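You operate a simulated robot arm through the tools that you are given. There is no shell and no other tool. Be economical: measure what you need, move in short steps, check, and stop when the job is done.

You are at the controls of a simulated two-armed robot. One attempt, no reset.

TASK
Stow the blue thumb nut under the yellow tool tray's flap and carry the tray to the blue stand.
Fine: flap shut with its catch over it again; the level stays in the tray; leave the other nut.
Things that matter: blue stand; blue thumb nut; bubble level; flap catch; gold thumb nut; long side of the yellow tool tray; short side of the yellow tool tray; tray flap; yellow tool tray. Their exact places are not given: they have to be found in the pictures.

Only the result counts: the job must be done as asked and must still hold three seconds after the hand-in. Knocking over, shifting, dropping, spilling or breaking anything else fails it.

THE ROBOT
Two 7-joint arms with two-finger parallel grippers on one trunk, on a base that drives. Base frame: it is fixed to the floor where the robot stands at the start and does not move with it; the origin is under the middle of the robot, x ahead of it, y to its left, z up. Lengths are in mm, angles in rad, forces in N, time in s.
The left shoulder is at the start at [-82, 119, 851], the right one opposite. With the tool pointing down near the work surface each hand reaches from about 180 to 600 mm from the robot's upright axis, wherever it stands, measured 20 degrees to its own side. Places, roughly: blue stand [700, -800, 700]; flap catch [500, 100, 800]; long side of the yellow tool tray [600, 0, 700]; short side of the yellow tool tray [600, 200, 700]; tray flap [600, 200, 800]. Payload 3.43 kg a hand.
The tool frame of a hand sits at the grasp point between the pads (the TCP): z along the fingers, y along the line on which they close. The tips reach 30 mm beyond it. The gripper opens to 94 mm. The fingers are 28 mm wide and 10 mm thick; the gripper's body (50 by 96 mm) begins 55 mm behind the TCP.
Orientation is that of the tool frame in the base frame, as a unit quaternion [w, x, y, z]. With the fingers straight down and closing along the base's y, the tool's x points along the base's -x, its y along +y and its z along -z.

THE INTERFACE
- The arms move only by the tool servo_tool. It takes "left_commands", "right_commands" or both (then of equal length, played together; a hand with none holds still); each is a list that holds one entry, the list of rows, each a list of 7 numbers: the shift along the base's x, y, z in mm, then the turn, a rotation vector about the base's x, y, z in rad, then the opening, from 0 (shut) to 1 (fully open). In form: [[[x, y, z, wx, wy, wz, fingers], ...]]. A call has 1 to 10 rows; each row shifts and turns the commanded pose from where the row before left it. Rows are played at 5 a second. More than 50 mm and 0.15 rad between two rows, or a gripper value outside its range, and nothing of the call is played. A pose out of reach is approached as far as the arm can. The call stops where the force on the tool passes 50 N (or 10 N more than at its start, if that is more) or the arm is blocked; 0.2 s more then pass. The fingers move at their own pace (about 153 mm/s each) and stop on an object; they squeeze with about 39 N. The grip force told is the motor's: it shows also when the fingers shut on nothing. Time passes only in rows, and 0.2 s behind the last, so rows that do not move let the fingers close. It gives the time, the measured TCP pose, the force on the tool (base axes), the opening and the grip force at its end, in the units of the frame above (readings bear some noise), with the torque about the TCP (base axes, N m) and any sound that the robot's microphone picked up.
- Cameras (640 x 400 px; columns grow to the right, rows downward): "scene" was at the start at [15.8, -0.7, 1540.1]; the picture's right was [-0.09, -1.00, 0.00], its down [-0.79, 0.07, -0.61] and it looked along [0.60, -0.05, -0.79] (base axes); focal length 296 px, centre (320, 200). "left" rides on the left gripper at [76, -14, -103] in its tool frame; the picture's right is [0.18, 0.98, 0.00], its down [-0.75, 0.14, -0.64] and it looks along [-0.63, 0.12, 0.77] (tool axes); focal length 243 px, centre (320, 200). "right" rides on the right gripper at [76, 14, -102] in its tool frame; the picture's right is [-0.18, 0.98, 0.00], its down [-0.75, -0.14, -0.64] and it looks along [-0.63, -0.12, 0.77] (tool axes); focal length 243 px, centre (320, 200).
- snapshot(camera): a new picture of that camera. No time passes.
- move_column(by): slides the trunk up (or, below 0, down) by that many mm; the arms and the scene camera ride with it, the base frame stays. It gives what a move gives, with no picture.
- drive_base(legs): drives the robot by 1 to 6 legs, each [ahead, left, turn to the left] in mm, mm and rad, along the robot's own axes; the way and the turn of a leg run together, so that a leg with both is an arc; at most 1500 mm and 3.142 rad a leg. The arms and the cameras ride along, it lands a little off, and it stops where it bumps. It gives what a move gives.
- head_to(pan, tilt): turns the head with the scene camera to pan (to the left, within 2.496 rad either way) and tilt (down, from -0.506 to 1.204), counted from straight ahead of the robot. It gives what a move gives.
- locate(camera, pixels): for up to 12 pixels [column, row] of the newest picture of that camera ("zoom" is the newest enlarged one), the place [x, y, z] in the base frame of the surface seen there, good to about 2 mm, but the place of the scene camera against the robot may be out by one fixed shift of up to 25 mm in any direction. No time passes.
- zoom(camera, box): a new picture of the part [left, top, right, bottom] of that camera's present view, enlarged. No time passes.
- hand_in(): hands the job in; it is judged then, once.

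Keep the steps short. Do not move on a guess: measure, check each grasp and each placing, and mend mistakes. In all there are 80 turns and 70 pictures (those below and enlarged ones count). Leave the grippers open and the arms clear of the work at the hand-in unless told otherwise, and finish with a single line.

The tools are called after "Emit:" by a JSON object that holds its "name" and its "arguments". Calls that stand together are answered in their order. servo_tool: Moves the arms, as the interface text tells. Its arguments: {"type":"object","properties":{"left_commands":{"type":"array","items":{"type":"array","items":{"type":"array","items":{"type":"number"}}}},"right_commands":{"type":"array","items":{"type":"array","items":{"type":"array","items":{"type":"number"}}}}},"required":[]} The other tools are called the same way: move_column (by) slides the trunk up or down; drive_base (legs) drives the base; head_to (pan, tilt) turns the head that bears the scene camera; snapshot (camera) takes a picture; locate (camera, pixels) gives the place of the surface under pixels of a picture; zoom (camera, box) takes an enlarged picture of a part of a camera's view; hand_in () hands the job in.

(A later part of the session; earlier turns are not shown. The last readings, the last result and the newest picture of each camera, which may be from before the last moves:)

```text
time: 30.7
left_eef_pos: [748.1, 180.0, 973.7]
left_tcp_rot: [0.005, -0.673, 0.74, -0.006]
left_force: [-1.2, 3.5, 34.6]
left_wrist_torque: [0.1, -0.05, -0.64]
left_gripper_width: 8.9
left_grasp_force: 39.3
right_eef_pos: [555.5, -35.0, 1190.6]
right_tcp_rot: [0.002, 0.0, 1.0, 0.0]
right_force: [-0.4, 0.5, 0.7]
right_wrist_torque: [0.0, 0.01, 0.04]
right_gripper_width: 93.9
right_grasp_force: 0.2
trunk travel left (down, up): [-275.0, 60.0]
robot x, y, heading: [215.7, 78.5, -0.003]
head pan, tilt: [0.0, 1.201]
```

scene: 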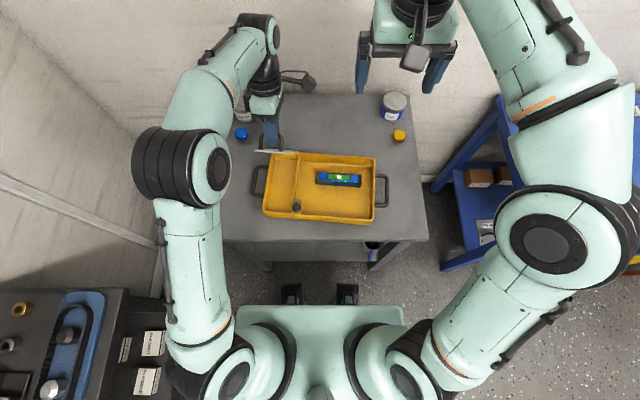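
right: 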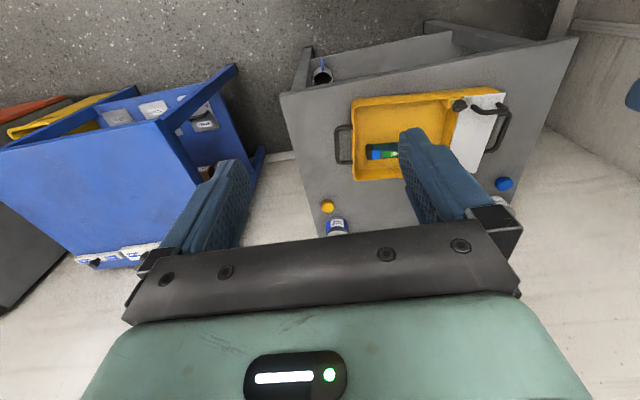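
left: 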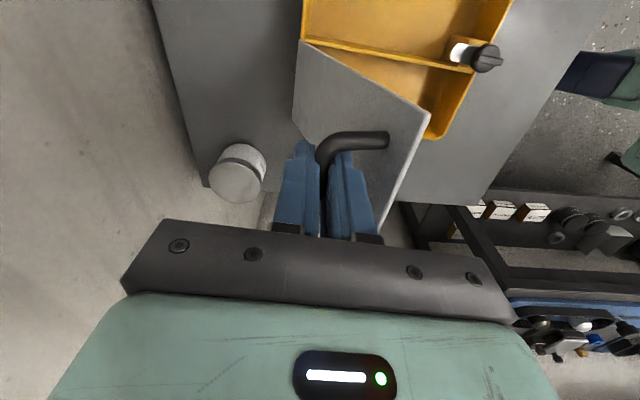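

There is 34 N, so the flap is probably at its stop. I'll release slightly, rise, and see whether it stays open.

Emit:
{"name": "servo_tool", "arguments": {"left_commands": [[[0, 0, 0, 0, 0, 0, 0.22], [0, 0, 0, 0, 0, 0, 0.22], [4, 0, 12, 0, 0, 0, 0.22], [4, 0, 12, 0, 0, 0, 0.22], [3, 0, 12, 0, 0, 0, 0.22], [3, 0, 14, 0, 0, 0, 0.22], [0, 0, 20, 0, 0, 0, 0.22]]]}}

Emit:
{"name": "snapshot", "arguments": {"camera": "left"}}

Emit:
{"name": "zoom", "arguments": {"camera": "scene", "box": [200, 90, 440, 240]}}

```text
time: 32.3
left_eef_pos: [726.3, 186.0, 1020.6]
left_tcp_rot: [-0.001, -0.672, 0.741, 0.001]
left_force: [0.1, -1.0, -0.8]
left_wrist_torque: [-0.03, 0.01, -0.02]
left_gripper_width: 20.7
left_grasp_force: 0.2
left hand out of reach, approached as far as the arm can: row 3, 4, 5, 6, 7
right_eef_pos: [556.8, -35.9, 1190.5]
right_tcp_rot: [0.001, 0.0, 1.0, 0.0]
right_force: [0.1, -0.7, -0.2]
right_wrist_torque: [0.0, -0.01, 0.01]
right_gripper_width: 93.6
right_grasp_force: 0.1
trunk travel left (down, up): [-275.0, 60.0]
robot x, y, heading: [215.9, 80.7, 0.002]
head pan, tilt: [0.0, 1.201]
```

```text
38 pictures are left
```

left: 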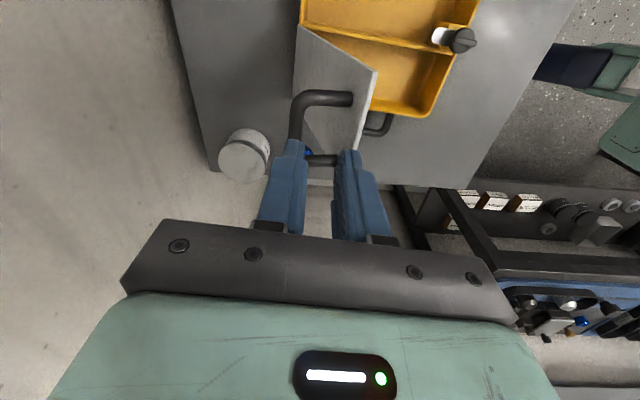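

```text
2.67 times, centred on (320, 165) of scene
```

zoom: 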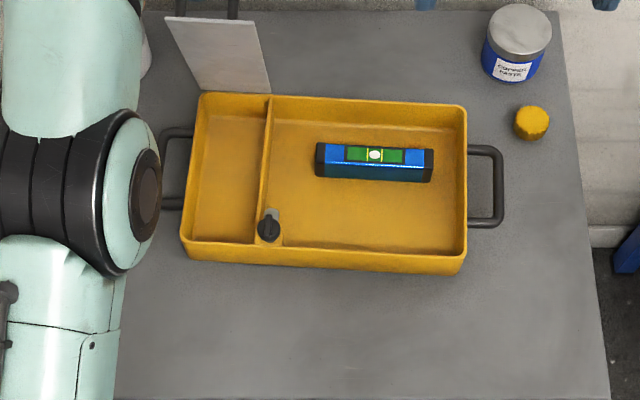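

The flap stays open by itself and the compartment is empty. The fingers straddle the flap's top edge, so I'll raise the trunk 50 mm to clear it straight upward.

Emit:
{"name": "move_column", "arguments": {"by": 50}}

Emit:
{"name": "snapshot", "arguments": {"camera": "left"}}

```text
time: 33.2
left_eef_pos: [727.4, 185.0, 1071.4]
left_tcp_rot: [0.0, -0.673, 0.74, 0.0]
left_force: [-0.4, -0.8, 0.6]
left_wrist_torque: [0.0, -0.01, -0.03]
left_gripper_width: 20.8
left_grasp_force: 0.1
right_eef_pos: [556.8, -34.5, 1240.8]
right_tcp_rot: [0.0, 0.001, 1.0, 0.0]
right_force: [-0.5, 0.3, -0.8]
right_wrist_torque: [-0.01, -0.02, 0.03]
right_gripper_width: 93.8
right_grasp_force: 0.0
trunk travel left (down, up): [-325.0, 10.0]
robot x, y, heading: [213.1, 76.5, -0.003]
head pan, tilt: [0.0, 1.201]
```

```text
36 pictures are left
```

left: 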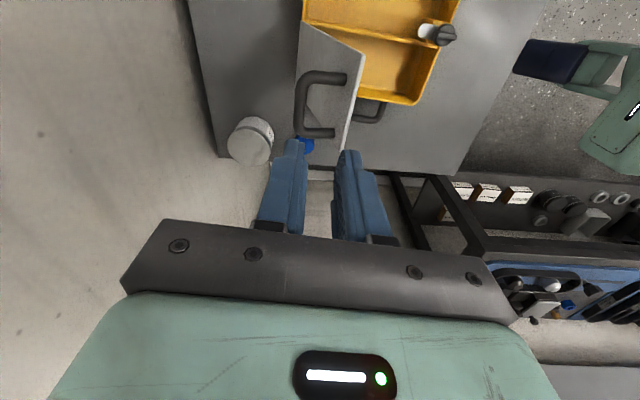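

Clear of the flap. I'll swing left to above the nut at (737,317), unwinding the wrist, and open to 0.65.

Emit:
{"name": "servo_tool", "arguments": {"left_commands": [[[1, 13.2, 0, 0, 0, -0.148, 0.3], [1, 13.2, 0, 0, 0, -0.148, 0.65], [1, 13.2, 0, 0, 0, -0.148, 0.65], [1, 13.2, 0, 0, 0, -0.148, 0.65], [1, 13.2, 0, 0, 0, -0.148, 0.65], [1, 13.2, 0, 0, 0, -0.148, 0.65], [1, 13.2, 0, 0, 0, -0.148, 0.65], [1, 13.2, 0, 0, 0, -0.148, 0.65], [1, 13.2, 0, 0, 0, -0.148, 0.65], [1, 13.2, 0, 0, 0, -0.148, 0.65]]]}}

Emit:
{"name": "servo_tool", "arguments": {"left_commands": [[[0, 0, -35, 0, 0, 0, 0.65], [0, 0, -35, 0, 0, 0, 0.65], [0, 0, -35, 0, 0, 0, 0.65], [0, 0, -35, 0, 0, 0, 0.65]]]}}

Emit:
{"name": "snapshot", "arguments": {"camera": "left"}}

```text
time: 35.4
left_eef_pos: [738.0, 317.5, 1069.2]
left_tcp_rot: [-0.001, 0.005, 1.0, 0.0]
left_force: [-0.3, -0.4, -0.1]
left_wrist_torque: [-0.02, -0.01, 0.01]
left_gripper_width: 61.3
left_grasp_force: 0.1
right_eef_pos: [558.5, -35.5, 1240.8]
right_tcp_rot: [0.001, 0.001, 1.0, 0.0]
right_force: [-0.5, -0.1, -0.2]
right_wrist_torque: [-0.02, 0.01, -0.02]
right_gripper_width: 94.0
right_grasp_force: 0.0
trunk travel left (down, up): [-325.0, 10.0]
robot x, y, heading: [215.0, 84.4, 0.002]
head pan, tilt: [0.0, 1.201]
```

```text
time: 36.4
left_eef_pos: [737.7, 317.8, 929.8]
left_tcp_rot: [0.0, 0.003, 1.0, 0.0]
left_force: [-0.2, -1.0, -0.3]
left_wrist_torque: [0.01, -0.05, 0.03]
left_gripper_width: 60.9
left_grasp_force: 0.1
right_eef_pos: [558.4, -34.5, 1240.8]
right_tcp_rot: [0.0, 0.0, 1.0, 0.0]
right_force: [0.5, 0.1, 0.3]
right_wrist_torque: [-0.03, 0.02, -0.05]
right_gripper_width: 93.9
right_grasp_force: 0.0
trunk travel left (down, up): [-325.0, 10.0]
robot x, y, heading: [214.2, 80.9, 0.003]
head pan, tilt: [0.0, 1.201]
```

```text
35 pictures are left
```

left: 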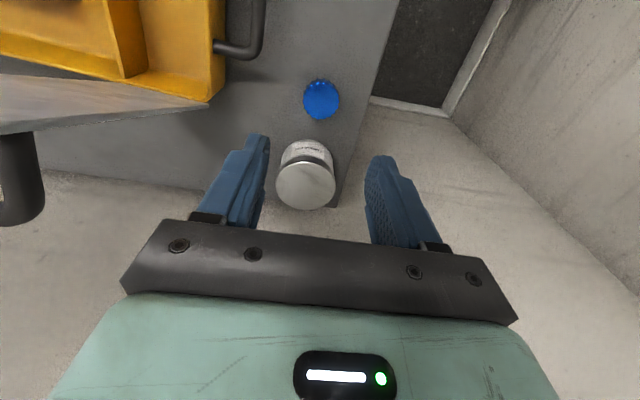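

Emit:
{"name": "locate", "arguments": {"camera": "left", "pixels": [[321, 100], [306, 98], [338, 100], [321, 82], [321, 116], [305, 185], [305, 150], [280, 185], [333, 185], [305, 205], [320, 92], [300, 165]]}}

```text
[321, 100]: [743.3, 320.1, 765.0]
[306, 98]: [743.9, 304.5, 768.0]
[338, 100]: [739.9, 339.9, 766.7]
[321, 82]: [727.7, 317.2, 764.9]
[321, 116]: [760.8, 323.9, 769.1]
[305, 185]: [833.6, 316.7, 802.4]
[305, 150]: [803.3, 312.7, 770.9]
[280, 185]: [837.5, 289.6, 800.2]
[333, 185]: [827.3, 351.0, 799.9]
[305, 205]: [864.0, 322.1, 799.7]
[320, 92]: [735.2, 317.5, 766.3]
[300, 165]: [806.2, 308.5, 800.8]
```

Nut centre is (744,321), diameter ≈35, top 767; the jar starts at x≈800. I'll centre and descend to TCP 774, then close.

Emit:
{"name": "servo_tool", "arguments": {"left_commands": [[[6, 3, -30, 0, 0, 0, 0.65], [0, 0, -40, 0, 0, 0, 0.65], [0, 0, -40, 0, 0, 0, 0.65], [0, 0, -25, 0, 0, 0, 0.65], [0, 0, -20, 0, 0, 0, 0.65], [0, 0, 0, 0, 0, 0, 0.65]]]}}

Emit:
{"name": "snapshot", "arguments": {"camera": "left"}}

```text
time: 37.8
left_eef_pos: [744.8, 321.0, 774.6]
left_tcp_rot: [0.0, 0.003, 1.0, 0.0]
left_force: [0.0, 0.3, 0.4]
left_wrist_torque: [0.0, 0.03, 0.0]
left_gripper_width: 61.2
left_grasp_force: 0.1
right_eef_pos: [557.9, -35.5, 1239.6]
right_tcp_rot: [0.001, 0.0, 1.0, 0.0]
right_force: [0.3, -0.5, 0.2]
right_wrist_torque: [-0.01, 0.0, 0.0]
right_gripper_width: 93.9
right_grasp_force: 0.0
trunk travel left (down, up): [-325.0, 10.0]
robot x, y, heading: [216.2, 76.0, 0.002]
head pan, tilt: [0.0, 1.201]
```

```text
34 pictures are left
```

left: 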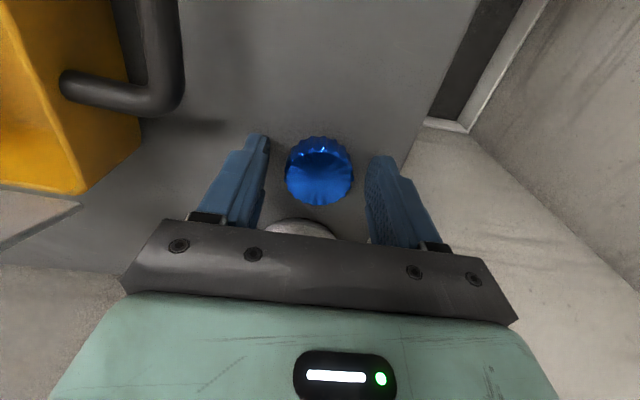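

The nut is centred between the fingers. I'll close, then lift a little.

Emit:
{"name": "servo_tool", "arguments": {"left_commands": [[[0, 0, 0, 0, 0, 0, 0.3], [0, 0, 0, 0, 0, 0, 0], [0, 0, 0, 0, 0, 0, 0], [0, 0, 30, 0, 0, 0, 0], [0, 0, 40, 0, 0, 0, 0], [0, 0, 40, 0, 0, 0, 0]]]}}

Emit:
{"name": "snapshot", "arguments": {"camera": "left"}}

```text
time: 39.2
left_eef_pos: [743.3, 320.0, 887.0]
left_tcp_rot: [0.0, 0.003, 1.0, 0.001]
left_force: [0.1, -0.8, -0.4]
left_wrist_torque: [-0.03, -0.01, 0.03]
left_gripper_width: 35.7
left_grasp_force: 39.2
right_eef_pos: [558.0, -35.2, 1240.8]
right_tcp_rot: [0.001, 0.0, 1.0, 0.0]
right_force: [0.0, 0.0, 0.0]
right_wrist_torque: [0.02, 0.01, 0.01]
right_gripper_width: 94.0
right_grasp_force: 0.2
trunk travel left (down, up): [-325.0, 10.0]
robot x, y, heading: [211.9, 79.3, -0.002]
head pan, tilt: [0.0, 1.201]
```

```text
33 pictures are left
```

left: 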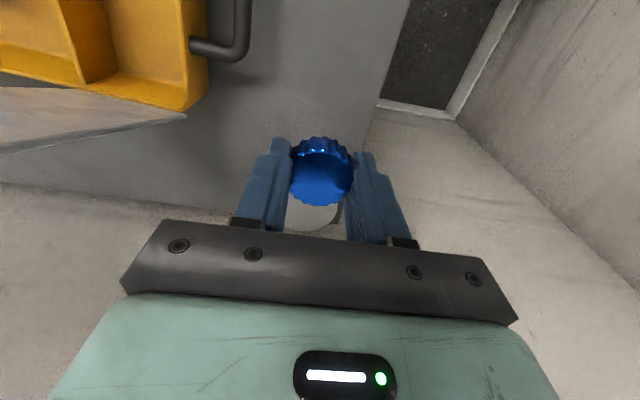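

The nut is held at 35.7 mm. I'll locate the compartment walls from this view.

Emit:
{"name": "locate", "arguments": {"camera": "left", "pixels": [[105, 75], [75, 20], [185, 60], [205, 60], [130, 5], [170, 15], [150, 85], [186, 114], [185, 40], [140, 55]]}}

Emit:
{"name": "zoom", "arguments": {"camera": "scene", "box": [200, 90, 440, 240]}}

Emit:
{"name": "locate", "arguments": {"camera": "zoom", "pixels": [[210, 180], [225, 220], [230, 120], [200, 170], [265, 170], [200, 95], [270, 215], [190, 245], [485, 180], [165, 160]]}}

```text
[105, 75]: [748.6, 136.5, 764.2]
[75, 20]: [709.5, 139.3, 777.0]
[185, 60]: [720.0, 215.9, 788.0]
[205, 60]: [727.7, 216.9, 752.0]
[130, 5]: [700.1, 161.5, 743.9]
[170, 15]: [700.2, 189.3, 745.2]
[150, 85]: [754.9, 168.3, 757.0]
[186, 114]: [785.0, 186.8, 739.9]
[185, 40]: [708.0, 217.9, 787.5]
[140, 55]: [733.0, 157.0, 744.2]
```

```text
2.67 times, centred on (320, 165) of scene
```

zoom: 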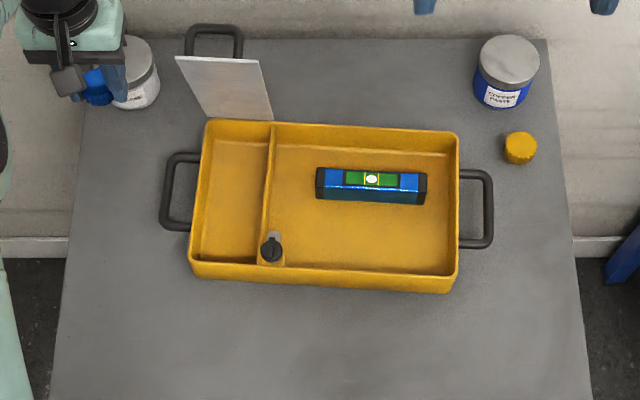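

```text
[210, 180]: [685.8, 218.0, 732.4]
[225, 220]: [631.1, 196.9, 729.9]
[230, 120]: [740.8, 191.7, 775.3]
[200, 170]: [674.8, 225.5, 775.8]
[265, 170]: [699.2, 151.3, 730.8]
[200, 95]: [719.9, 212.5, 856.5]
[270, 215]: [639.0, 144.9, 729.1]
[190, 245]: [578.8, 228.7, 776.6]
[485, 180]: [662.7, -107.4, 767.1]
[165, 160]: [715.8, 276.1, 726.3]
```

The tray moved about 100 mm toward the wall during the flap opening; the level is still inside and nothing else was touched. The compartment is now centred near (675,181), floor z≈744. I'll bring the nut back in -x first, then over the compartment with the wrist turned.

Emit:
{"name": "servo_tool", "arguments": {"left_commands": [[[-23, 0, 20, 0, 0, 0.15, 0], [-23, 0, 20, 0, 0, 0.15, 0], [-23, 0, 0, 0, 0, 0.15, 0], [0, -20, 0, 0, 0, 0.15, 0], [0, -20, 0, 0, 0, 0.15, 0], [0, -20, 0, 0, 0, 0.15, 0], [0, -20, 0, 0, 0, 0.15, 0], [0, -20, 0, 0, 0, 0.15, 0], [0, -20, 0, 0, 0, 0.15, 0], [0, -20, 0, 0, 0, 0.15, 0]]]}}

Emit:
{"name": "snapshot", "arguments": {"camera": "left"}}

Emit:
{"name": "zoom", "arguments": {"camera": "scene", "box": [200, 90, 440, 240]}}

```text
time: 41.4
left_eef_pos: [674.3, 179.1, 924.6]
left_tcp_rot: [0.001, -0.68, 0.733, 0.001]
left_force: [0.4, -0.8, -0.8]
left_wrist_torque: [-0.01, 0.0, -0.02]
left_gripper_width: 36.1
left_grasp_force: 39.3
right_eef_pos: [557.8, -35.5, 1240.0]
right_tcp_rot: [0.001, 0.001, 1.0, 0.001]
right_force: [-0.1, -0.2, -0.2]
right_wrist_torque: [0.04, -0.02, 0.0]
right_gripper_width: 93.8
right_grasp_force: 0.0
trunk travel left (down, up): [-325.0, 10.0]
robot x, y, heading: [213.2, 79.9, -0.002]
head pan, tilt: [0.0, 1.201]
```

```text
31 pictures are left
```

left: 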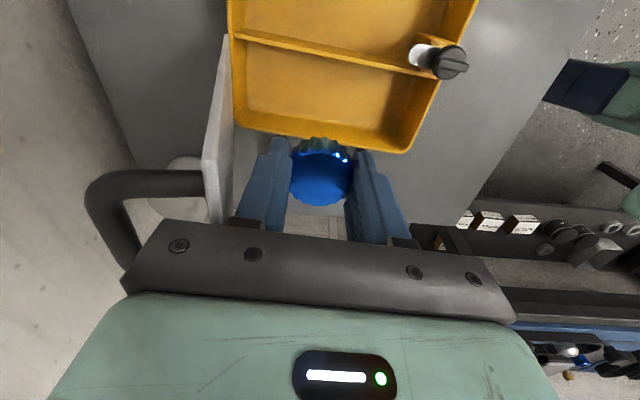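

```text
2.67 times, centred on (320, 165) of scene
```

zoom: 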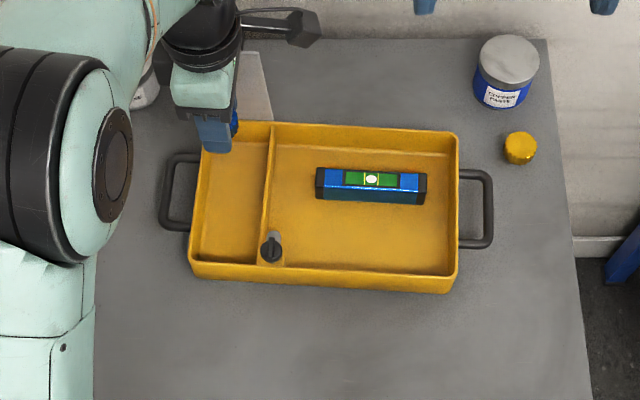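

The flap appears near the hand's +x side. I'll measure the flap, walls and knob.

Emit:
{"name": "locate", "arguments": {"camera": "left", "pixels": [[215, 120], [215, 180], [228, 60], [235, 80], [240, 35], [440, 60], [330, 53], [330, 100], [320, 130], [320, 142], [409, 148], [428, 110]]}}

```text
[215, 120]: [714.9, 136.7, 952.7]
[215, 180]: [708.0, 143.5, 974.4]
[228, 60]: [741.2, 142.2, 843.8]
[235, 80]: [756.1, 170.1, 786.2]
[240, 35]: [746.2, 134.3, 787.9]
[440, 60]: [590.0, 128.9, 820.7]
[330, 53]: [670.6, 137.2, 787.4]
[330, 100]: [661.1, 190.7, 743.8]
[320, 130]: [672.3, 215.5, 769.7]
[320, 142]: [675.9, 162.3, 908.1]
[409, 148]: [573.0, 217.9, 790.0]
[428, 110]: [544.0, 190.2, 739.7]
```

The flap rests at about 75°, leaning over x≈708 at its top, so I must stay nearer. I'll shift to x=635, then lower the nut to the compartment floor (TCP ≈782).

Emit:
{"name": "servo_tool", "arguments": {"left_commands": [[[-20, 1, 0, 0, 0, 0, 0], [-20, 1, 0, 0, 0, 0, 0], [0, 0, -40, 0, 0, 0, 0], [0, 0, -40, 0, 0, 0, 0], [0, 0, -30, 0, 0, 0, 0], [0, 0, -20, 0, 0, 0, 0], [0, 0, -12, 0, 0, 0, 0]]]}}

Emit:
{"name": "snapshot", "arguments": {"camera": "left"}}

```text
time: 43.0
left_eef_pos: [635.1, 181.3, 783.5]
left_tcp_rot: [0.0, -0.679, 0.734, -0.001]
left_force: [0.3, 0.3, -0.2]
left_wrist_torque: [0.02, 0.04, -0.01]
left_gripper_width: 35.9
left_grasp_force: 39.2
right_eef_pos: [559.0, -35.4, 1239.9]
right_tcp_rot: [0.001, 0.0, 1.0, 0.0]
right_force: [0.4, 0.5, 0.9]
right_wrist_torque: [-0.01, 0.0, 0.0]
right_gripper_width: 94.0
right_grasp_force: 0.0
trunk travel left (down, up): [-325.0, 10.0]
robot x, y, heading: [215.9, 76.2, 0.0]
head pan, tilt: [0.0, 1.201]
```

```text
29 pictures are left
```

left: 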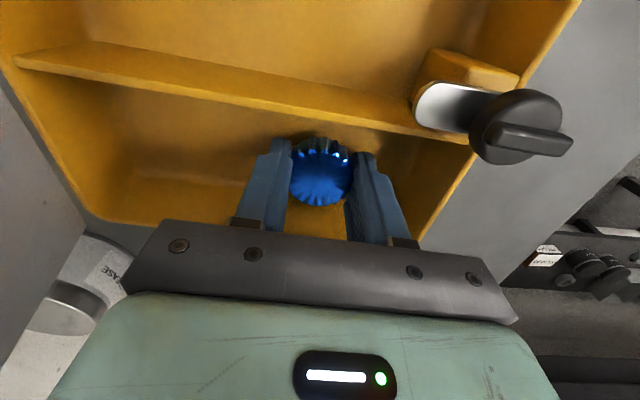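

The nut is inside, just above the floor. I'll lower 3 mm, open, and rise.

Emit:
{"name": "servo_tool", "arguments": {"left_commands": [[[0, 0, -3, 0, 0, 0, 0], [0, 0, 0, 0, 0, 0, 0.45], [0, 0, 0, 0, 0, 0, 0.55], [0, 0, 10, 0, 0, 0, 0.55], [0, 0, 40, 0, 0, 0, 0.55], [-10, 0, 40, 0, 0, 0, 0.55], [-20, 0, 40, 0, 0, 0, 0.55]]]}}

Emit:
{"name": "snapshot", "arguments": {"camera": "left"}}

```text
time: 44.6
left_eef_pos: [603.6, 182.6, 911.1]
left_tcp_rot: [0.0, -0.679, 0.734, 0.0]
left_force: [0.3, -0.1, 0.3]
left_wrist_torque: [-0.01, 0.0, -0.02]
left_gripper_width: 51.8
left_grasp_force: 0.0
right_eef_pos: [555.8, -34.5, 1240.8]
right_tcp_rot: [0.001, 0.0, 1.0, -0.001]
right_force: [0.0, 1.3, 0.7]
right_wrist_torque: [0.01, -0.02, 0.01]
right_gripper_width: 93.8
right_grasp_force: 0.0
trunk travel left (down, up): [-325.0, 10.0]
robot x, y, heading: [212.4, 77.6, -0.001]
head pan, tilt: [0.0, 1.201]
```

```text
28 pictures are left
```

left: 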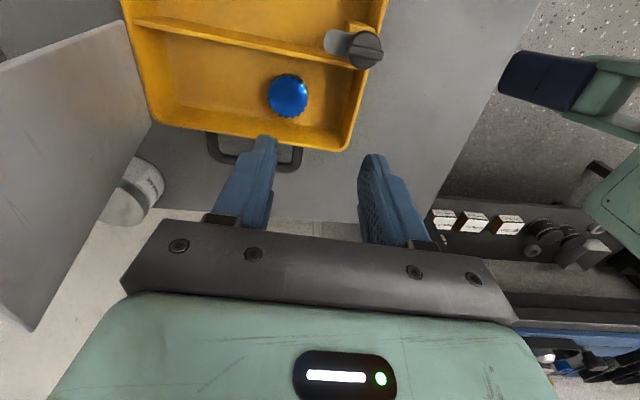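

The blue nut rests in the compartment. Now I'll rise above the flap to locate its handle for closing.

Emit:
{"name": "servo_tool", "arguments": {"left_commands": [[[0, 0, 45, 0, 0, 0, 0.5], [0, 0, 45, 0, 0, 0, 0.5], [0, 0, 45, 0, 0, 0, 0.5], [30, 0, 20, 0, 0, 0, 0.5], [40, 0, 0, 0, 0, 0, 0.5], [40, 0, 0, 0, 0, 0, 0.5]]]}}

Emit:
{"name": "snapshot", "arguments": {"camera": "left"}}

```text
time: 46.0
left_eef_pos: [716.0, 182.3, 1065.6]
left_tcp_rot: [0.0, -0.679, 0.734, 0.001]
left_force: [0.5, -0.5, -0.4]
left_wrist_torque: [0.0, 0.01, -0.01]
left_gripper_width: 47.2
left_grasp_force: 0.1
right_eef_pos: [559.4, -36.0, 1239.4]
right_tcp_rot: [0.0, 0.0, 1.0, 0.0]
right_force: [0.2, 0.4, 1.3]
right_wrist_torque: [0.01, 0.04, 0.02]
right_gripper_width: 94.0
right_grasp_force: 0.1
trunk travel left (down, up): [-325.0, 10.0]
robot x, y, heading: [210.2, 84.5, 0.001]
head pan, tilt: [0.0, 1.201]
```

```text
27 pictures are left
```

left: 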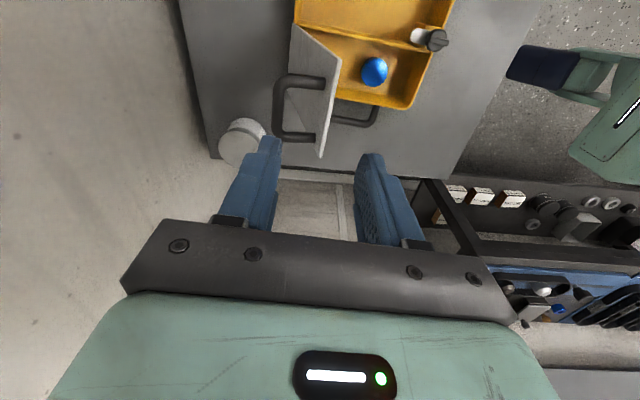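

Emit:
{"name": "locate", "arguments": {"camera": "left", "pixels": [[278, 100], [278, 115], [282, 130], [300, 82], [300, 137], [338, 65], [331, 110], [321, 155], [320, 76], [295, 45], [375, 72], [438, 40]]}}

```text
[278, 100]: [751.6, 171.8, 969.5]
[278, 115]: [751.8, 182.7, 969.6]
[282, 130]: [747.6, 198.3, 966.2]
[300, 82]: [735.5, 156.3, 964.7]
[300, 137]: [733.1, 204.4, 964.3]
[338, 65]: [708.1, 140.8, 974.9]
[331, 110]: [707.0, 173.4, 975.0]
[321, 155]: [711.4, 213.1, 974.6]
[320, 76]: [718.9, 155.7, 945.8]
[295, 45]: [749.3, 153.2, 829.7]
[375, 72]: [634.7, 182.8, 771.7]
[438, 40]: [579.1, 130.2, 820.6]
```

Bar centre ≈(751,180,965), flap edge at (709,975); this gives the hinge at ≈(760,797) with the flap at ≈76°. I'll tilt the hand -0.25 to lie parallel to the flap and approach the bar, fingers part-open.

Emit:
{"name": "servo_tool", "arguments": {"left_commands": [[[5, -1, -5, 0, -0.13, 0, 0.33], [10, -1, -20, 0, -0.12, 0, 0.33], [6, 0, -22, 0, 0, 0, 0.33], [5, 0, -20, 0, 0, 0, 0.33]]]}}

Emit:
{"name": "snapshot", "arguments": {"camera": "left"}}

```text
time: 47.0
left_eef_pos: [741.0, 179.7, 998.1]
left_tcp_rot: [0.092, -0.674, 0.728, -0.085]
left_force: [0.0, 0.3, -0.5]
left_wrist_torque: [-0.03, -0.02, -0.01]
left_gripper_width: 31.1
left_grasp_force: 0.1
right_eef_pos: [558.8, -34.8, 1241.1]
right_tcp_rot: [0.0, 0.0, 1.0, -0.001]
right_force: [-0.4, -0.1, -0.3]
right_wrist_torque: [0.02, 0.01, -0.01]
right_gripper_width: 94.1
right_grasp_force: 0.1
trunk travel left (down, up): [-325.0, 10.0]
robot x, y, heading: [209.9, 80.4, -0.0]
head pan, tilt: [0.0, 1.201]
```

```text
26 pictures are left
```

left: 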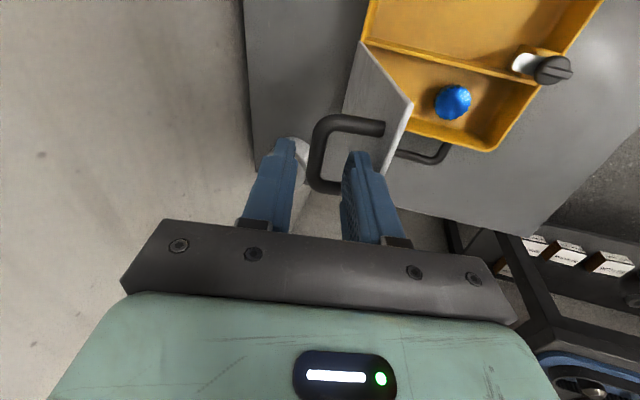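

The bar lies between the fingers, with the right finger in the gap. I'll advance 26 mm and close.

Emit:
{"name": "servo_tool", "arguments": {"left_commands": [[[3, 0, -12, 0, 0, 0, 0.33], [4, 0, -13, 0, 0, 0, 0.33], [0, 0, 0, 0, 0, 0, 0.1], [0, 0, 0, 0, 0, 0, 0], [0, 0, 0, 0, 0, 0, 0]]]}}

```text
time: 48.2
left_eef_pos: [748.5, 181.1, 972.4]
left_tcp_rot: [0.092, -0.674, 0.728, -0.084]
left_force: [0.3, 1.5, -0.1]
left_wrist_torque: [0.43, 0.04, -0.4]
left_gripper_width: 9.7
left_grasp_force: 38.1
right_eef_pos: [558.3, -33.7, 1241.0]
right_tcp_rot: [0.0, 0.0, 1.0, 0.0]
right_force: [-0.5, -1.1, -0.4]
right_wrist_torque: [-0.03, 0.01, -0.06]
right_gripper_width: 93.8
right_grasp_force: 0.0
trunk travel left (down, up): [-325.0, 10.0]
robot x, y, heading: [216.4, 77.2, 0.002]
head pan, tilt: [0.0, 1.201]
```

Handle gripped at 9.7 mm. I'll move back down the arc in half steps about the hinge (760,797), first half.

Emit:
{"name": "servo_tool", "arguments": {"left_commands": [[[-14.5, 0.6, -1.5, 0, 0.02, 0, 0], [-14.5, 0.6, -2.6, 0, 0.02, 0, 0], [-14, 0.6, -4, 0, 0.02, 0, 0], [-13.8, 0.6, -5.1, 0, 0.02, 0, 0], [-13.1, 0.5, -6.3, 0, 0.02, 0, 0], [-12.8, 0.5, -7.4, 0, 0.02, 0, 0], [-11.8, 0.5, -8.6, 0, 0.02, 0, 0], [-11.3, 0.5, -9.4, 0, 0.02, 0, 0]]]}}

Emit:
{"name": "snapshot", "arguments": {"camera": "left"}}

```text
time: 50.0
left_eef_pos: [641.3, 186.2, 928.5]
left_tcp_rot: [0.032, -0.679, 0.733, -0.029]
left_force: [1.9, 1.0, -0.4]
left_wrist_torque: [0.41, -0.07, 0.14]
left_gripper_width: 9.0
left_grasp_force: 39.0
right_eef_pos: [558.2, -35.9, 1239.5]
right_tcp_rot: [-0.001, 0.0, 1.0, 0.0]
right_force: [0.7, -0.2, -0.8]
right_wrist_torque: [-0.01, 0.0, 0.0]
right_gripper_width: 94.0
right_grasp_force: 0.0
trunk travel left (down, up): [-325.0, 10.0]
robot x, y, heading: [215.7, 81.0, -0.003]
head pan, tilt: [0.0, 1.201]
```

```text
25 pictures are left
```

left: 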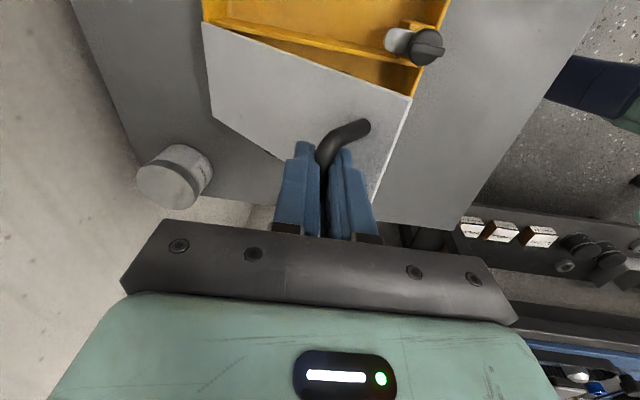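

Forces are tiny and the flap follows. I'll do the second half, stopping just before shut.

Emit:
{"name": "servo_tool", "arguments": {"left_commands": [[[-10.3, 0.4, -10.4, 0, 0.02, 0, 0], [-9.3, 0.4, -11.4, 0, 0.02, 0, 0], [-8.3, 0.3, -12.1, 0, 0.02, 0, 0], [-7.2, 0.3, -12.7, 0, 0.02, 0, 0], [-6.1, 0.2, -13.3, 0, 0, 0, 0], [-4.9, 0.2, -13.9, 0, 0, 0, 0], [-2.6, 0.1, -9, 0, 0, 0, 0], [-1.7, 0.1, -6, 0, 0, 0, 0]]]}}

Emit:
{"name": "snapshot", "arguments": {"camera": "left"}}

```text
time: 51.8
left_eef_pos: [591.7, 185.3, 839.3]
left_tcp_rot: [0.003, -0.679, 0.734, -0.003]
left_force: [1.8, 1.2, -0.2]
left_wrist_torque: [-0.35, -0.08, 0.62]
left_gripper_width: 9.4
left_grasp_force: 38.9
right_eef_pos: [558.0, -37.0, 1240.1]
right_tcp_rot: [0.0, 0.001, 1.0, 0.0]
right_force: [0.3, 0.1, -0.4]
right_wrist_torque: [-0.01, 0.0, 0.01]
right_gripper_width: 93.8
right_grasp_force: 0.0
trunk travel left (down, up): [-325.0, 10.0]
robot x, y, heading: [212.3, 80.1, -0.001]
head pan, tilt: [0.0, 1.201]
```

```text
24 pictures are left
```

left: 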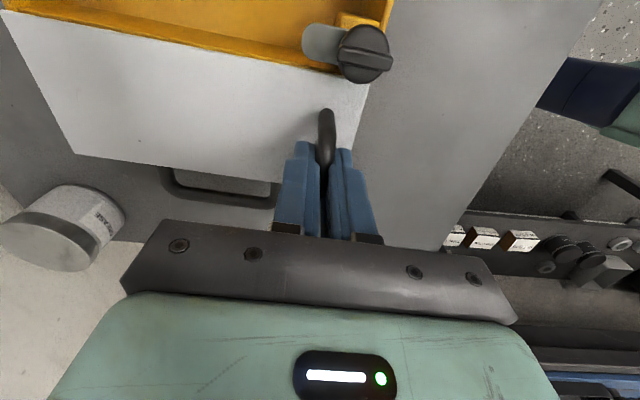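

Almost shut; I'll press down in small steps until contact force appears.

Emit:
{"name": "servo_tool", "arguments": {"left_commands": [[[-0.5, 0, -2, 0, 0, 0, 0], [-0.5, 0, -2, 0, 0, 0, 0], [0, 0, -1, 0, 0, 0, 0]]]}}

Emit:
{"name": "zoom", "arguments": {"camera": "scene", "box": [220, 110, 400, 225]}}

```text
time: 52.6
left_eef_pos: [590.8, 186.1, 836.9]
left_tcp_rot: [0.004, -0.68, 0.734, -0.005]
left_force: [0.3, 3.7, 30.2]
left_wrist_torque: [-0.25, -0.08, 0.62]
left_gripper_width: 9.3
left_grasp_force: 38.7
right_eef_pos: [556.1, -35.5, 1240.9]
right_tcp_rot: [0.002, 0.0, 1.0, 0.0]
right_force: [0.8, 0.4, -0.6]
right_wrist_torque: [0.02, 0.03, 0.0]
right_gripper_width: 94.1
right_grasp_force: 0.2
trunk travel left (down, up): [-325.0, 10.0]
robot x, y, heading: [211.4, 76.1, 0.002]
head pan, tilt: [0.0, 1.201]
```

```text
3.48 times, centred on (310, 168) of scene
```

zoom: 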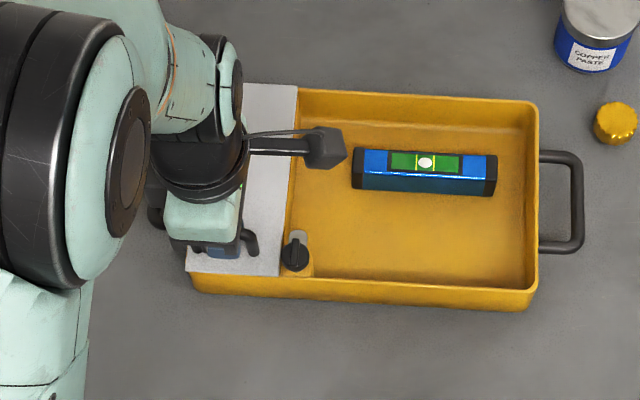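

Shut (30 N contact). I'll release, lift, and move to above the knob with the wrist at about 0.45 rad.

Emit:
{"name": "servo_tool", "arguments": {"left_commands": [[[0, 0, 1, 0, 0, 0, 0.4], [0, 0, 4, 0, 0, 0, 0.5], [0, 0, 20, 0, 0, 0, 0.5], [-2, -8, 25, 0, 0, -0.14, 0.5], [-2, -8, 0, 0, 0, -0.15, 0.5], [-2, -8, 0, 0, 0, -0.15, 0.5], [-2, -8, 0, 0, 0, -0.15, 0.5], [-2, -8, 0, 0, 0, -0.15, 0.5], [-1, -8, 0, 0, 0, -0.15, 0.5], [0, -7, 0, 0, 0, -0.15, 0.5]]]}}

Emit:
{"name": "snapshot", "arguments": {"camera": "left"}}

```text
time: 54.8
left_eef_pos: [579.7, 130.7, 885.6]
left_tcp_rot: [0.001, -0.223, 0.975, -0.004]
left_force: [0.8, 0.0, -0.4]
left_wrist_torque: [-0.01, -0.01, -0.03]
left_gripper_width: 47.0
left_grasp_force: 0.2
right_eef_pos: [557.9, -34.9, 1239.9]
right_tcp_rot: [0.0, 0.0, 1.0, 0.0]
right_force: [0.3, -0.1, -0.1]
right_wrist_torque: [0.01, -0.01, 0.01]
right_gripper_width: 94.3
right_grasp_force: 0.1
trunk travel left (down, up): [-325.0, 10.0]
robot x, y, heading: [213.8, 82.6, -0.003]
head pan, tilt: [0.0, 1.201]
```

```text
22 pictures are left
```

left: 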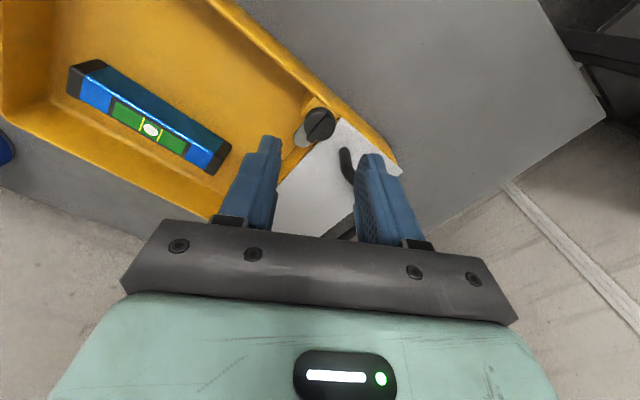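

Emit:
{"name": "locate", "arguments": {"camera": "left", "pixels": [[320, 124], [320, 118], [308, 124], [332, 122], [320, 134], [302, 135], [345, 152], [352, 172], [335, 130], [312, 112], [326, 112]]}}

```text
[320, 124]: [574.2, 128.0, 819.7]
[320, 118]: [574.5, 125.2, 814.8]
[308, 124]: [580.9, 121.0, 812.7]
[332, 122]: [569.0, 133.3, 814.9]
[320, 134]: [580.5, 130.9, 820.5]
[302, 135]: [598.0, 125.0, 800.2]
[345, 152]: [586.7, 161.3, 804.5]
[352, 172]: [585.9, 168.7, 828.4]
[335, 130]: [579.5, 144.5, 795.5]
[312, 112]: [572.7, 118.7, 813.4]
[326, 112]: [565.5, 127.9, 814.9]
```

Knob centre ≈(577,129.5). I'll centre, descend to 837, grip, and twist ccw about 0.9 rad.

Emit:
{"name": "servo_tool", "arguments": {"left_commands": [[[-2.7, -1.2, -16, 0, 0, 0, 0.5], [0, 0, -16, 0, 0, 0, 0.5], [0, 0, -16, 0, 0, 0, 0.5], [0, 0, 0, 0, 0, 0, 0.2], [0, 0, 0, 0, 0, 0, 0], [0, 0, 0, 0, 0, 0, 0]]]}}

Emit:
{"name": "servo_tool", "arguments": {"left_commands": [[[0, 0, 0, 0, 0, 0.13, 0], [0, 0, 0, 0, 0, 0.13, 0], [0, 0, 0, 0, 0, 0.13, 0], [0, 0, 0, 0, 0, 0.13, 0], [0, 0, 0, 0, 0, 0.13, 0], [0, 0, 0, 0, 0, 0.13, 0], [0, 0, 0, 0, 0, 0.13, 0]]]}}

Emit:
{"name": "snapshot", "arguments": {"camera": "left"}}

```text
time: 56.2
left_eef_pos: [575.1, 129.6, 837.5]
left_tcp_rot: [0.001, -0.224, 0.975, -0.004]
left_force: [0.6, -2.2, 1.2]
left_wrist_torque: [-0.1, -0.14, -0.04]
left_gripper_width: 23.0
left_grasp_force: 38.9
right_eef_pos: [558.8, -35.9, 1239.8]
right_tcp_rot: [0.0, 0.001, 1.0, 0.0]
right_force: [-0.6, 0.3, 0.0]
right_wrist_torque: [-0.01, 0.04, 0.01]
right_gripper_width: 94.0
right_grasp_force: 0.0
trunk travel left (down, up): [-325.0, 10.0]
robot x, y, heading: [210.1, 77.4, 0.001]
head pan, tilt: [0.0, 1.201]
```

```text
time: 57.8
left_eef_pos: [576.7, 130.4, 837.1]
left_tcp_rot: [0.004, -0.632, 0.775, -0.004]
left_force: [-0.9, -1.5, 7.1]
left_wrist_torque: [-0.13, 0.0, -0.01]
left_gripper_width: 22.9
left_grasp_force: 39.1
right_eef_pos: [557.0, -35.7, 1239.6]
right_tcp_rot: [0.0, 0.0, 1.0, -0.001]
right_force: [0.8, 0.4, 0.7]
right_wrist_torque: [-0.01, -0.01, -0.03]
right_gripper_width: 94.3
right_grasp_force: 0.0
trunk travel left (down, up): [-325.0, 10.0]
robot x, y, heading: [212.3, 81.6, -0.002]
head pan, tilt: [0.0, 1.201]
```

```text
21 pictures are left
```

left: 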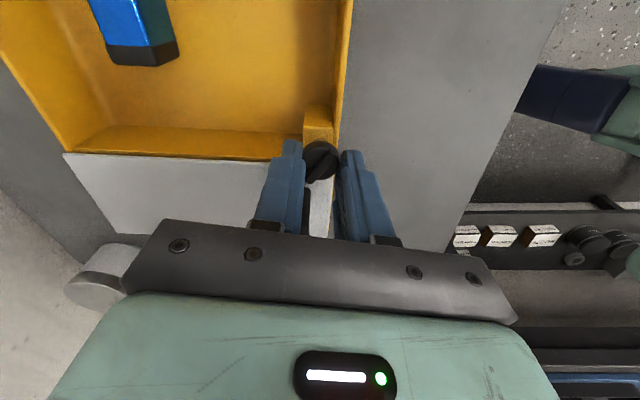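

It turned 0.91 rad without resistance. I'll regrip and turn the rest until the stop.

Emit:
{"name": "servo_tool", "arguments": {"left_commands": [[[0, 0, 0, 0, 0, 0, 0.48], [0, 0, 18, 0, 0, 0, 0.5], [0, 0, 20, 0, 0, -0.15, 0.5], [0, 0, 0, 0, 0, -0.15, 0.5], [0, 0, 0, 0, 0, -0.15, 0.5], [0, 0, 0, 0, 0, -0.15, 0.5], [0, 0, 0, 0, 0, -0.15, 0.5], [0, 0, 0, 0, 0, -0.11, 0.5], [0, 0, -19, 0, 0, 0, 0.5], [0, 0, -19, 0, 0, 0, 0.5]]]}}

Emit:
{"name": "servo_tool", "arguments": {"left_commands": [[[0, 0, 0, 0, 0, 0, 0.2], [0, 0, 0, 0, 0, 0, 0], [0, 0, 0, 0, 0, 0, 0], [0, 0, 0, 0, 0, 0.12, 0], [0, 0, 0, 0, 0, 0.12, 0], [0, 0, 0, 0, 0, 0.12, 0], [0, 0, 0, 0, 0, 0.12, 0], [0, 0, 0, 0, 0, 0.12, 0], [0, 0, 0, 0, 0, 0.1, 0]]]}}

```text
time: 60.0
left_eef_pos: [577.5, 131.1, 837.3]
left_tcp_rot: [0.001, -0.249, 0.968, -0.004]
left_force: [0.2, -0.1, -0.9]
left_wrist_torque: [0.01, -0.03, 0.02]
left_gripper_width: 47.1
left_grasp_force: 0.0
right_eef_pos: [557.8, -34.8, 1240.4]
right_tcp_rot: [0.0, -0.001, 1.0, 0.0]
right_force: [0.4, 1.0, 0.2]
right_wrist_torque: [-0.05, -0.01, -0.02]
right_gripper_width: 94.2
right_grasp_force: 0.1
trunk travel left (down, up): [-325.0, 10.0]
robot x, y, heading: [208.3, 84.8, 0.002]
head pan, tilt: [0.0, 1.201]
```

```text
time: 62.0
left_eef_pos: [576.2, 130.2, 836.6]
left_tcp_rot: [0.002, -0.567, 0.824, -0.004]
left_force: [-0.3, 0.3, -0.8]
left_wrist_torque: [0.13, -0.03, -0.37]
left_gripper_width: 22.7
left_grasp_force: 39.0
right_eef_pos: [558.5, -34.6, 1241.7]
right_tcp_rot: [0.001, 0.0, 1.0, 0.0]
right_force: [-0.6, -0.3, 0.1]
right_wrist_torque: [0.01, 0.03, 0.01]
right_gripper_width: 94.0
right_grasp_force: 0.1
trunk travel left (down, up): [-325.0, 10.0]
robot x, y, heading: [216.6, 81.6, -0.007]
head pan, tilt: [0.0, 1.201]
```

Stop torque was reached (-0.37 Nm), so the catch should be over the flap. I'll release, lift and look.

Emit:
{"name": "servo_tool", "arguments": {"left_commands": [[[0, 0, 0, 0, 0, 0, 0.48], [0, 0, 18, 0, 0, 0, 0.5], [0, 0, 25, 0, 0, 0, 0.5], [0, 0, 30, 0, 0, 0, 0.5], [0, 0, 30, 0, 0, 0, 0.5]]]}}

Emit:
{"name": "zoom", "arguments": {"camera": "left", "box": [200, 20, 440, 170]}}

Emit:
{"name": "zoom", "arguments": {"camera": "scene", "box": [200, 80, 440, 230]}}

```text
time: 63.2
left_eef_pos: [576.2, 131.3, 941.2]
left_tcp_rot: [0.002, -0.567, 0.824, -0.003]
left_force: [0.5, -0.9, -0.6]
left_wrist_torque: [-0.02, 0.01, 0.0]
left_gripper_width: 47.0
left_grasp_force: 0.0
right_eef_pos: [558.1, -35.1, 1241.0]
right_tcp_rot: [0.002, 0.0, 1.0, 0.001]
right_force: [0.5, 1.2, 0.2]
right_wrist_torque: [0.0, 0.0, 0.02]
right_gripper_width: 94.1
right_grasp_force: 0.1
trunk travel left (down, up): [-325.0, 10.0]
robot x, y, heading: [211.0, 76.9, 0.002]
head pan, tilt: [0.0, 1.201]
```

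```text
2.67 times, centred on (320, 95) of left
```

zoom: 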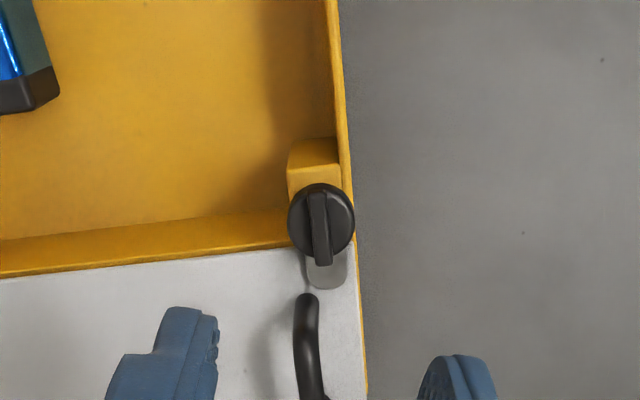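

```text
2.67 times, centred on (320, 155) of scene
```

zoom: 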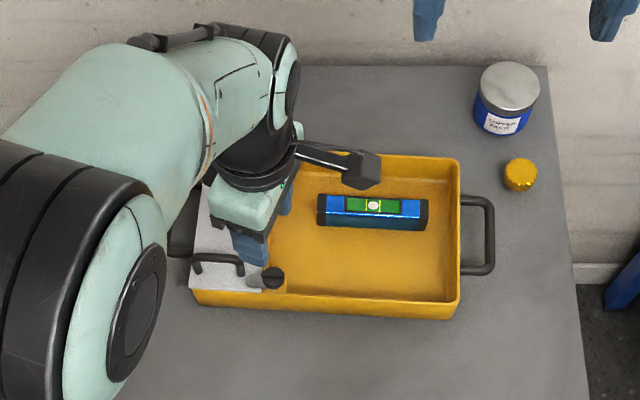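

The catch tongue lies over the shut flap and the level is in place. Now I'll move both hands above the tray's handles and turn the head toward the stand.

Emit:
{"name": "servo_tool", "arguments": {"left_commands": [[[8, 14, 0, 0, 0, -0.135, 0.5], [8, 14, 0, 0, 0, -0.135, 0.5], [8, 14, 0, 0, 0, -0.135, 0.5], [8, 14, 0, 0, 0, -0.135, 0.5], [8, 14, 0, 0, 0, -0.135, 0.5], [8, 14, 0, 0, 0, -0.135, 0.5], [8, 14, 0, 0, 0, -0.135, 0.5], [9, 14, 0, 0, 0, -0.135, 0.5], [9, 12, 0, 0, 0, -0.126, 0.5]]], "right_commands": [[[10.8, -8.5, -34, 0, 0, 0, 0.5], [10.8, -8.5, -34, 0, 0, 0, 0.5], [10.8, -8.5, -34, 0, 0, 0, 0.5], [10.8, -8.5, -34, 0, 0, 0, 0.5], [10.8, -8.5, -34, 0, 0, 0, 0.5], [10.8, -8.5, -34, 0, 0, 0, 0.5], [10.8, -8.5, -34, 0, 0, 0, 0.5], [10.8, -8.5, -34, 0, 0, 0, 0.5], [10.8, -8.5, -34, 0, 0, 0, 0.5]]]}}

Emit:
{"name": "snapshot", "arguments": {"camera": "left"}}

Emit:
{"name": "snapshot", "arguments": {"camera": "right"}}

Emit:
{"name": "head_to", "arguments": {"pan": -0.85, "tilt": 0.8}}

Emit:
{"name": "snapshot", "arguments": {"camera": "scene"}}

```text
time: 65.2
left_eef_pos: [651.5, 255.1, 939.2]
left_tcp_rot: [0.001, 0.001, 1.0, -0.004]
left_force: [-0.3, -0.3, -0.9]
left_wrist_torque: [-0.03, 0.01, -0.01]
left_gripper_width: 47.1
left_grasp_force: 0.1
right_eef_pos: [656.8, -112.4, 935.6]
right_tcp_rot: [0.0, 0.0, 1.0, 0.0]
right_force: [0.3, -0.5, 0.6]
right_wrist_torque: [0.02, 0.02, -0.02]
right_gripper_width: 46.9
right_grasp_force: 0.3
trunk travel left (down, up): [-325.0, 10.0]
robot x, y, heading: [209.4, 80.1, 0.003]
head pan, tilt: [0.0, 1.201]
```

```text
18 pictures are left
```

left: 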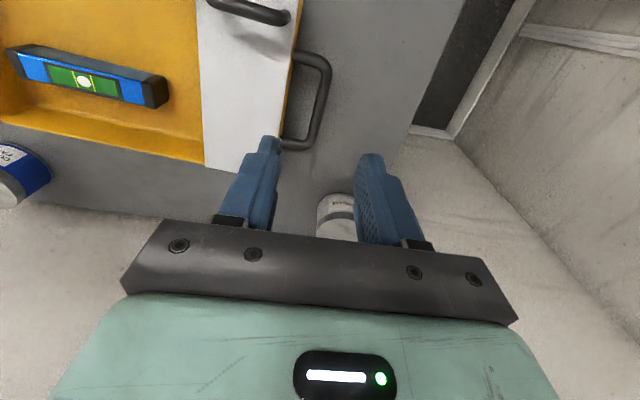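

```text
17 pictures are left
```

right: 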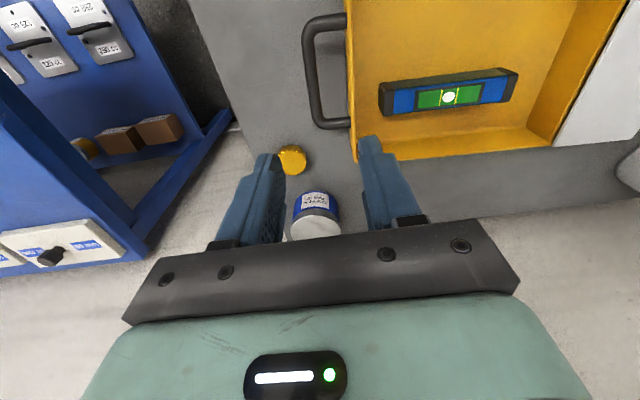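

```text
time: 66.4
left_eef_pos: [650.4, 254.1, 940.2]
left_tcp_rot: [-0.001, 0.0, 1.0, -0.004]
left_force: [0.7, 0.3, 0.3]
left_wrist_torque: [0.03, -0.02, -0.01]
left_gripper_width: 47.2
left_grasp_force: 0.2
right_eef_pos: [656.0, -111.0, 935.3]
right_tcp_rot: [0.001, 0.0, 1.0, -0.001]
right_force: [-0.4, -0.6, -0.9]
right_wrist_torque: [0.0, -0.01, 0.0]
right_gripper_width: 46.9
right_grasp_force: 0.0
trunk travel left (down, up): [-325.0, 10.0]
robot x, y, heading: [214.2, 79.6, -0.005]
head pan, tilt: [-0.85, 0.799]
```

```text
16 pictures are left
```

scene: 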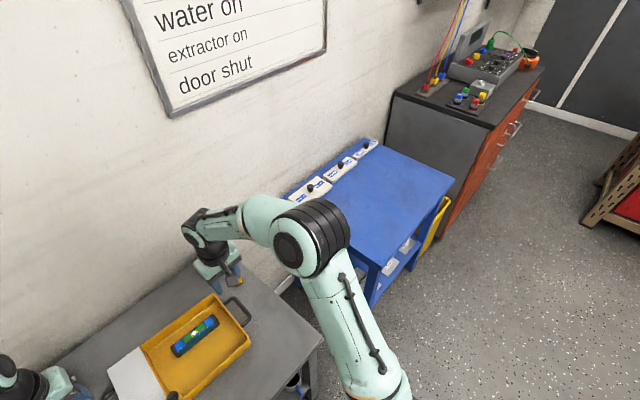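

The stand top is clear except for the panel along its back. I'll measure the stand and both handle bars.

Emit:
{"name": "locate", "arguments": {"camera": "scene", "pixels": [[453, 180], [372, 145], [368, 262], [345, 200], [400, 200], [375, 152], [350, 172], [330, 190], [385, 150], [395, 240], [420, 190], [355, 240]]}}

Emit:
{"name": "locate", "arguments": {"camera": "left", "pixels": [[328, 75], [324, 100], [316, 130], [310, 58], [295, 145], [260, 10]]}}

Emit:
{"name": "locate", "arguments": {"camera": "right", "pixels": [[307, 50], [309, 75], [314, 105], [330, 22], [335, 125], [292, 158], [312, 195], [345, 60]]}}

```text
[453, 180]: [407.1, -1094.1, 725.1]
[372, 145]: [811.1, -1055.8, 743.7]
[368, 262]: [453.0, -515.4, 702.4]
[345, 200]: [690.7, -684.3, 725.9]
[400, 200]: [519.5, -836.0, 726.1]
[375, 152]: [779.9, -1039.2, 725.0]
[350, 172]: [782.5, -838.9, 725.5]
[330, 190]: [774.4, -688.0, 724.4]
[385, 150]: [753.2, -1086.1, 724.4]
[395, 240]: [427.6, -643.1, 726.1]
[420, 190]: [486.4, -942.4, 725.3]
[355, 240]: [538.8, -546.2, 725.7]
```

```text
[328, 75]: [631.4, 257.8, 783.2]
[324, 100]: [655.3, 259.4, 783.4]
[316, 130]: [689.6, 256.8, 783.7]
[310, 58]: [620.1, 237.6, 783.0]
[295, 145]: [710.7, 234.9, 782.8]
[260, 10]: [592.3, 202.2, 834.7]
```

```text
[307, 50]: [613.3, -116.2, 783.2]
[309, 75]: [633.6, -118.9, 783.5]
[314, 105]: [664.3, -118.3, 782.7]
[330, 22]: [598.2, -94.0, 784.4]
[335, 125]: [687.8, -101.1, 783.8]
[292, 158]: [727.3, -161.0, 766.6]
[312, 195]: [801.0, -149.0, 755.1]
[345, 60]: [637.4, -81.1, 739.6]
```

Stand top: z≈741, x 424–790, y −530 to −1100, centre ≈(605,−810). Handle bars: left y≈258.5, right y≈−118.5, z≈779. I'll lower both hands onto the bars with narrow openings.

Emit:
{"name": "servo_tool", "arguments": {"left_commands": [[[10.5, 4.4, -30, 0, 0, 0, 0.3], [0, 0, -40, 0, 0, 0, 0.3], [0, 0, -40, 0, 0, 0, 0.3]]], "right_commands": [[[-9, -7.5, -30, 0, 0, 0, 0.3], [0, 0, -40, 0, 0, 0, 0.3], [0, 0, -35, 0, 0, 0, 0.3]]]}}

Emit:
{"name": "snapshot", "arguments": {"camera": "left"}}

Emit:
{"name": "snapshot", "arguments": {"camera": "right"}}

```text
time: 67.2
left_eef_pos: [661.1, 258.4, 827.8]
left_tcp_rot: [0.0, 0.0, 1.0, -0.005]
left_force: [-0.7, 0.7, 0.3]
left_wrist_torque: [0.03, 0.02, 0.03]
left_gripper_width: 28.1
left_grasp_force: 0.0
right_eef_pos: [646.5, -120.7, 829.7]
right_tcp_rot: [0.0, 0.001, 1.0, 0.0]
right_force: [0.9, -0.6, 0.2]
right_wrist_torque: [-0.01, 0.02, 0.0]
right_gripper_width: 28.2
right_grasp_force: 0.1
trunk travel left (down, up): [-325.0, 10.0]
robot x, y, heading: [217.3, 81.8, 0.002]
head pan, tilt: [-0.85, 0.799]
```

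```text
15 pictures are left
```

left: 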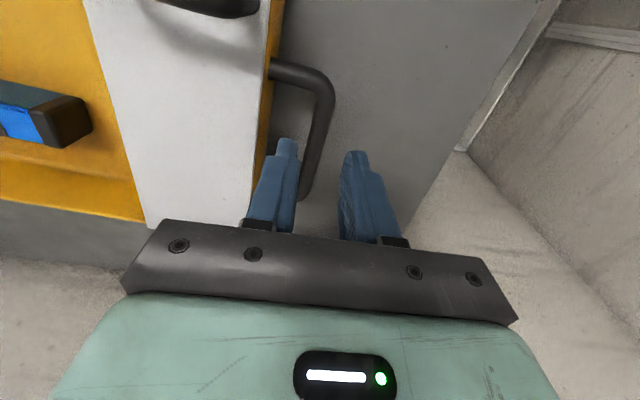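

```text
14 pictures are left
```

right: 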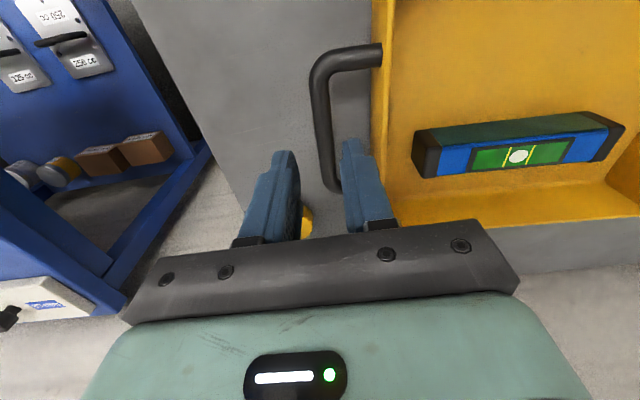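

Both bars cross the image centre line at row ~144, right between the finger pairs. I'll descend 45 mm and close.

Emit:
{"name": "servo_tool", "arguments": {"left_commands": [[[0, 0, -23, 0, 0, 0, 0.3], [0, 0, -22, 0, 0, 0, 0.3], [0, 0, 0, 0, 0, 0, 0.1], [0, 0, 0, 0, 0, 0, 0], [0, 0, 0, 0, 0, 0, 0]]], "right_commands": [[[0, 1, -24, 0, 0, 0, 0.3], [0, 1, -23, 0, 0, 0, 0.3], [0, 0, 0, 0, 0, 0, 0.1], [0, 0, 0, 0, 0, 0, 0], [0, 0, 0, 0, 0, 0, 0]]]}}

```text
time: 68.4
left_eef_pos: [661.2, 256.1, 785.3]
left_tcp_rot: [0.002, 0.003, 1.0, -0.006]
left_force: [-3.2, -18.7, 5.7]
left_wrist_torque: [-0.18, -0.37, -1.17]
left_gripper_width: 13.6
left_grasp_force: 39.1
right_eef_pos: [647.3, -115.5, 784.9]
right_tcp_rot: [0.004, 0.002, 1.0, 0.001]
right_force: [3.0, 16.0, 16.5]
right_wrist_torque: [0.07, 0.29, -1.21]
right_gripper_width: 12.8
right_grasp_force: 38.9
trunk travel left (down, up): [-325.0, 10.0]
robot x, y, heading: [214.2, 79.6, -0.003]
head pan, tilt: [-0.85, 0.799]
```

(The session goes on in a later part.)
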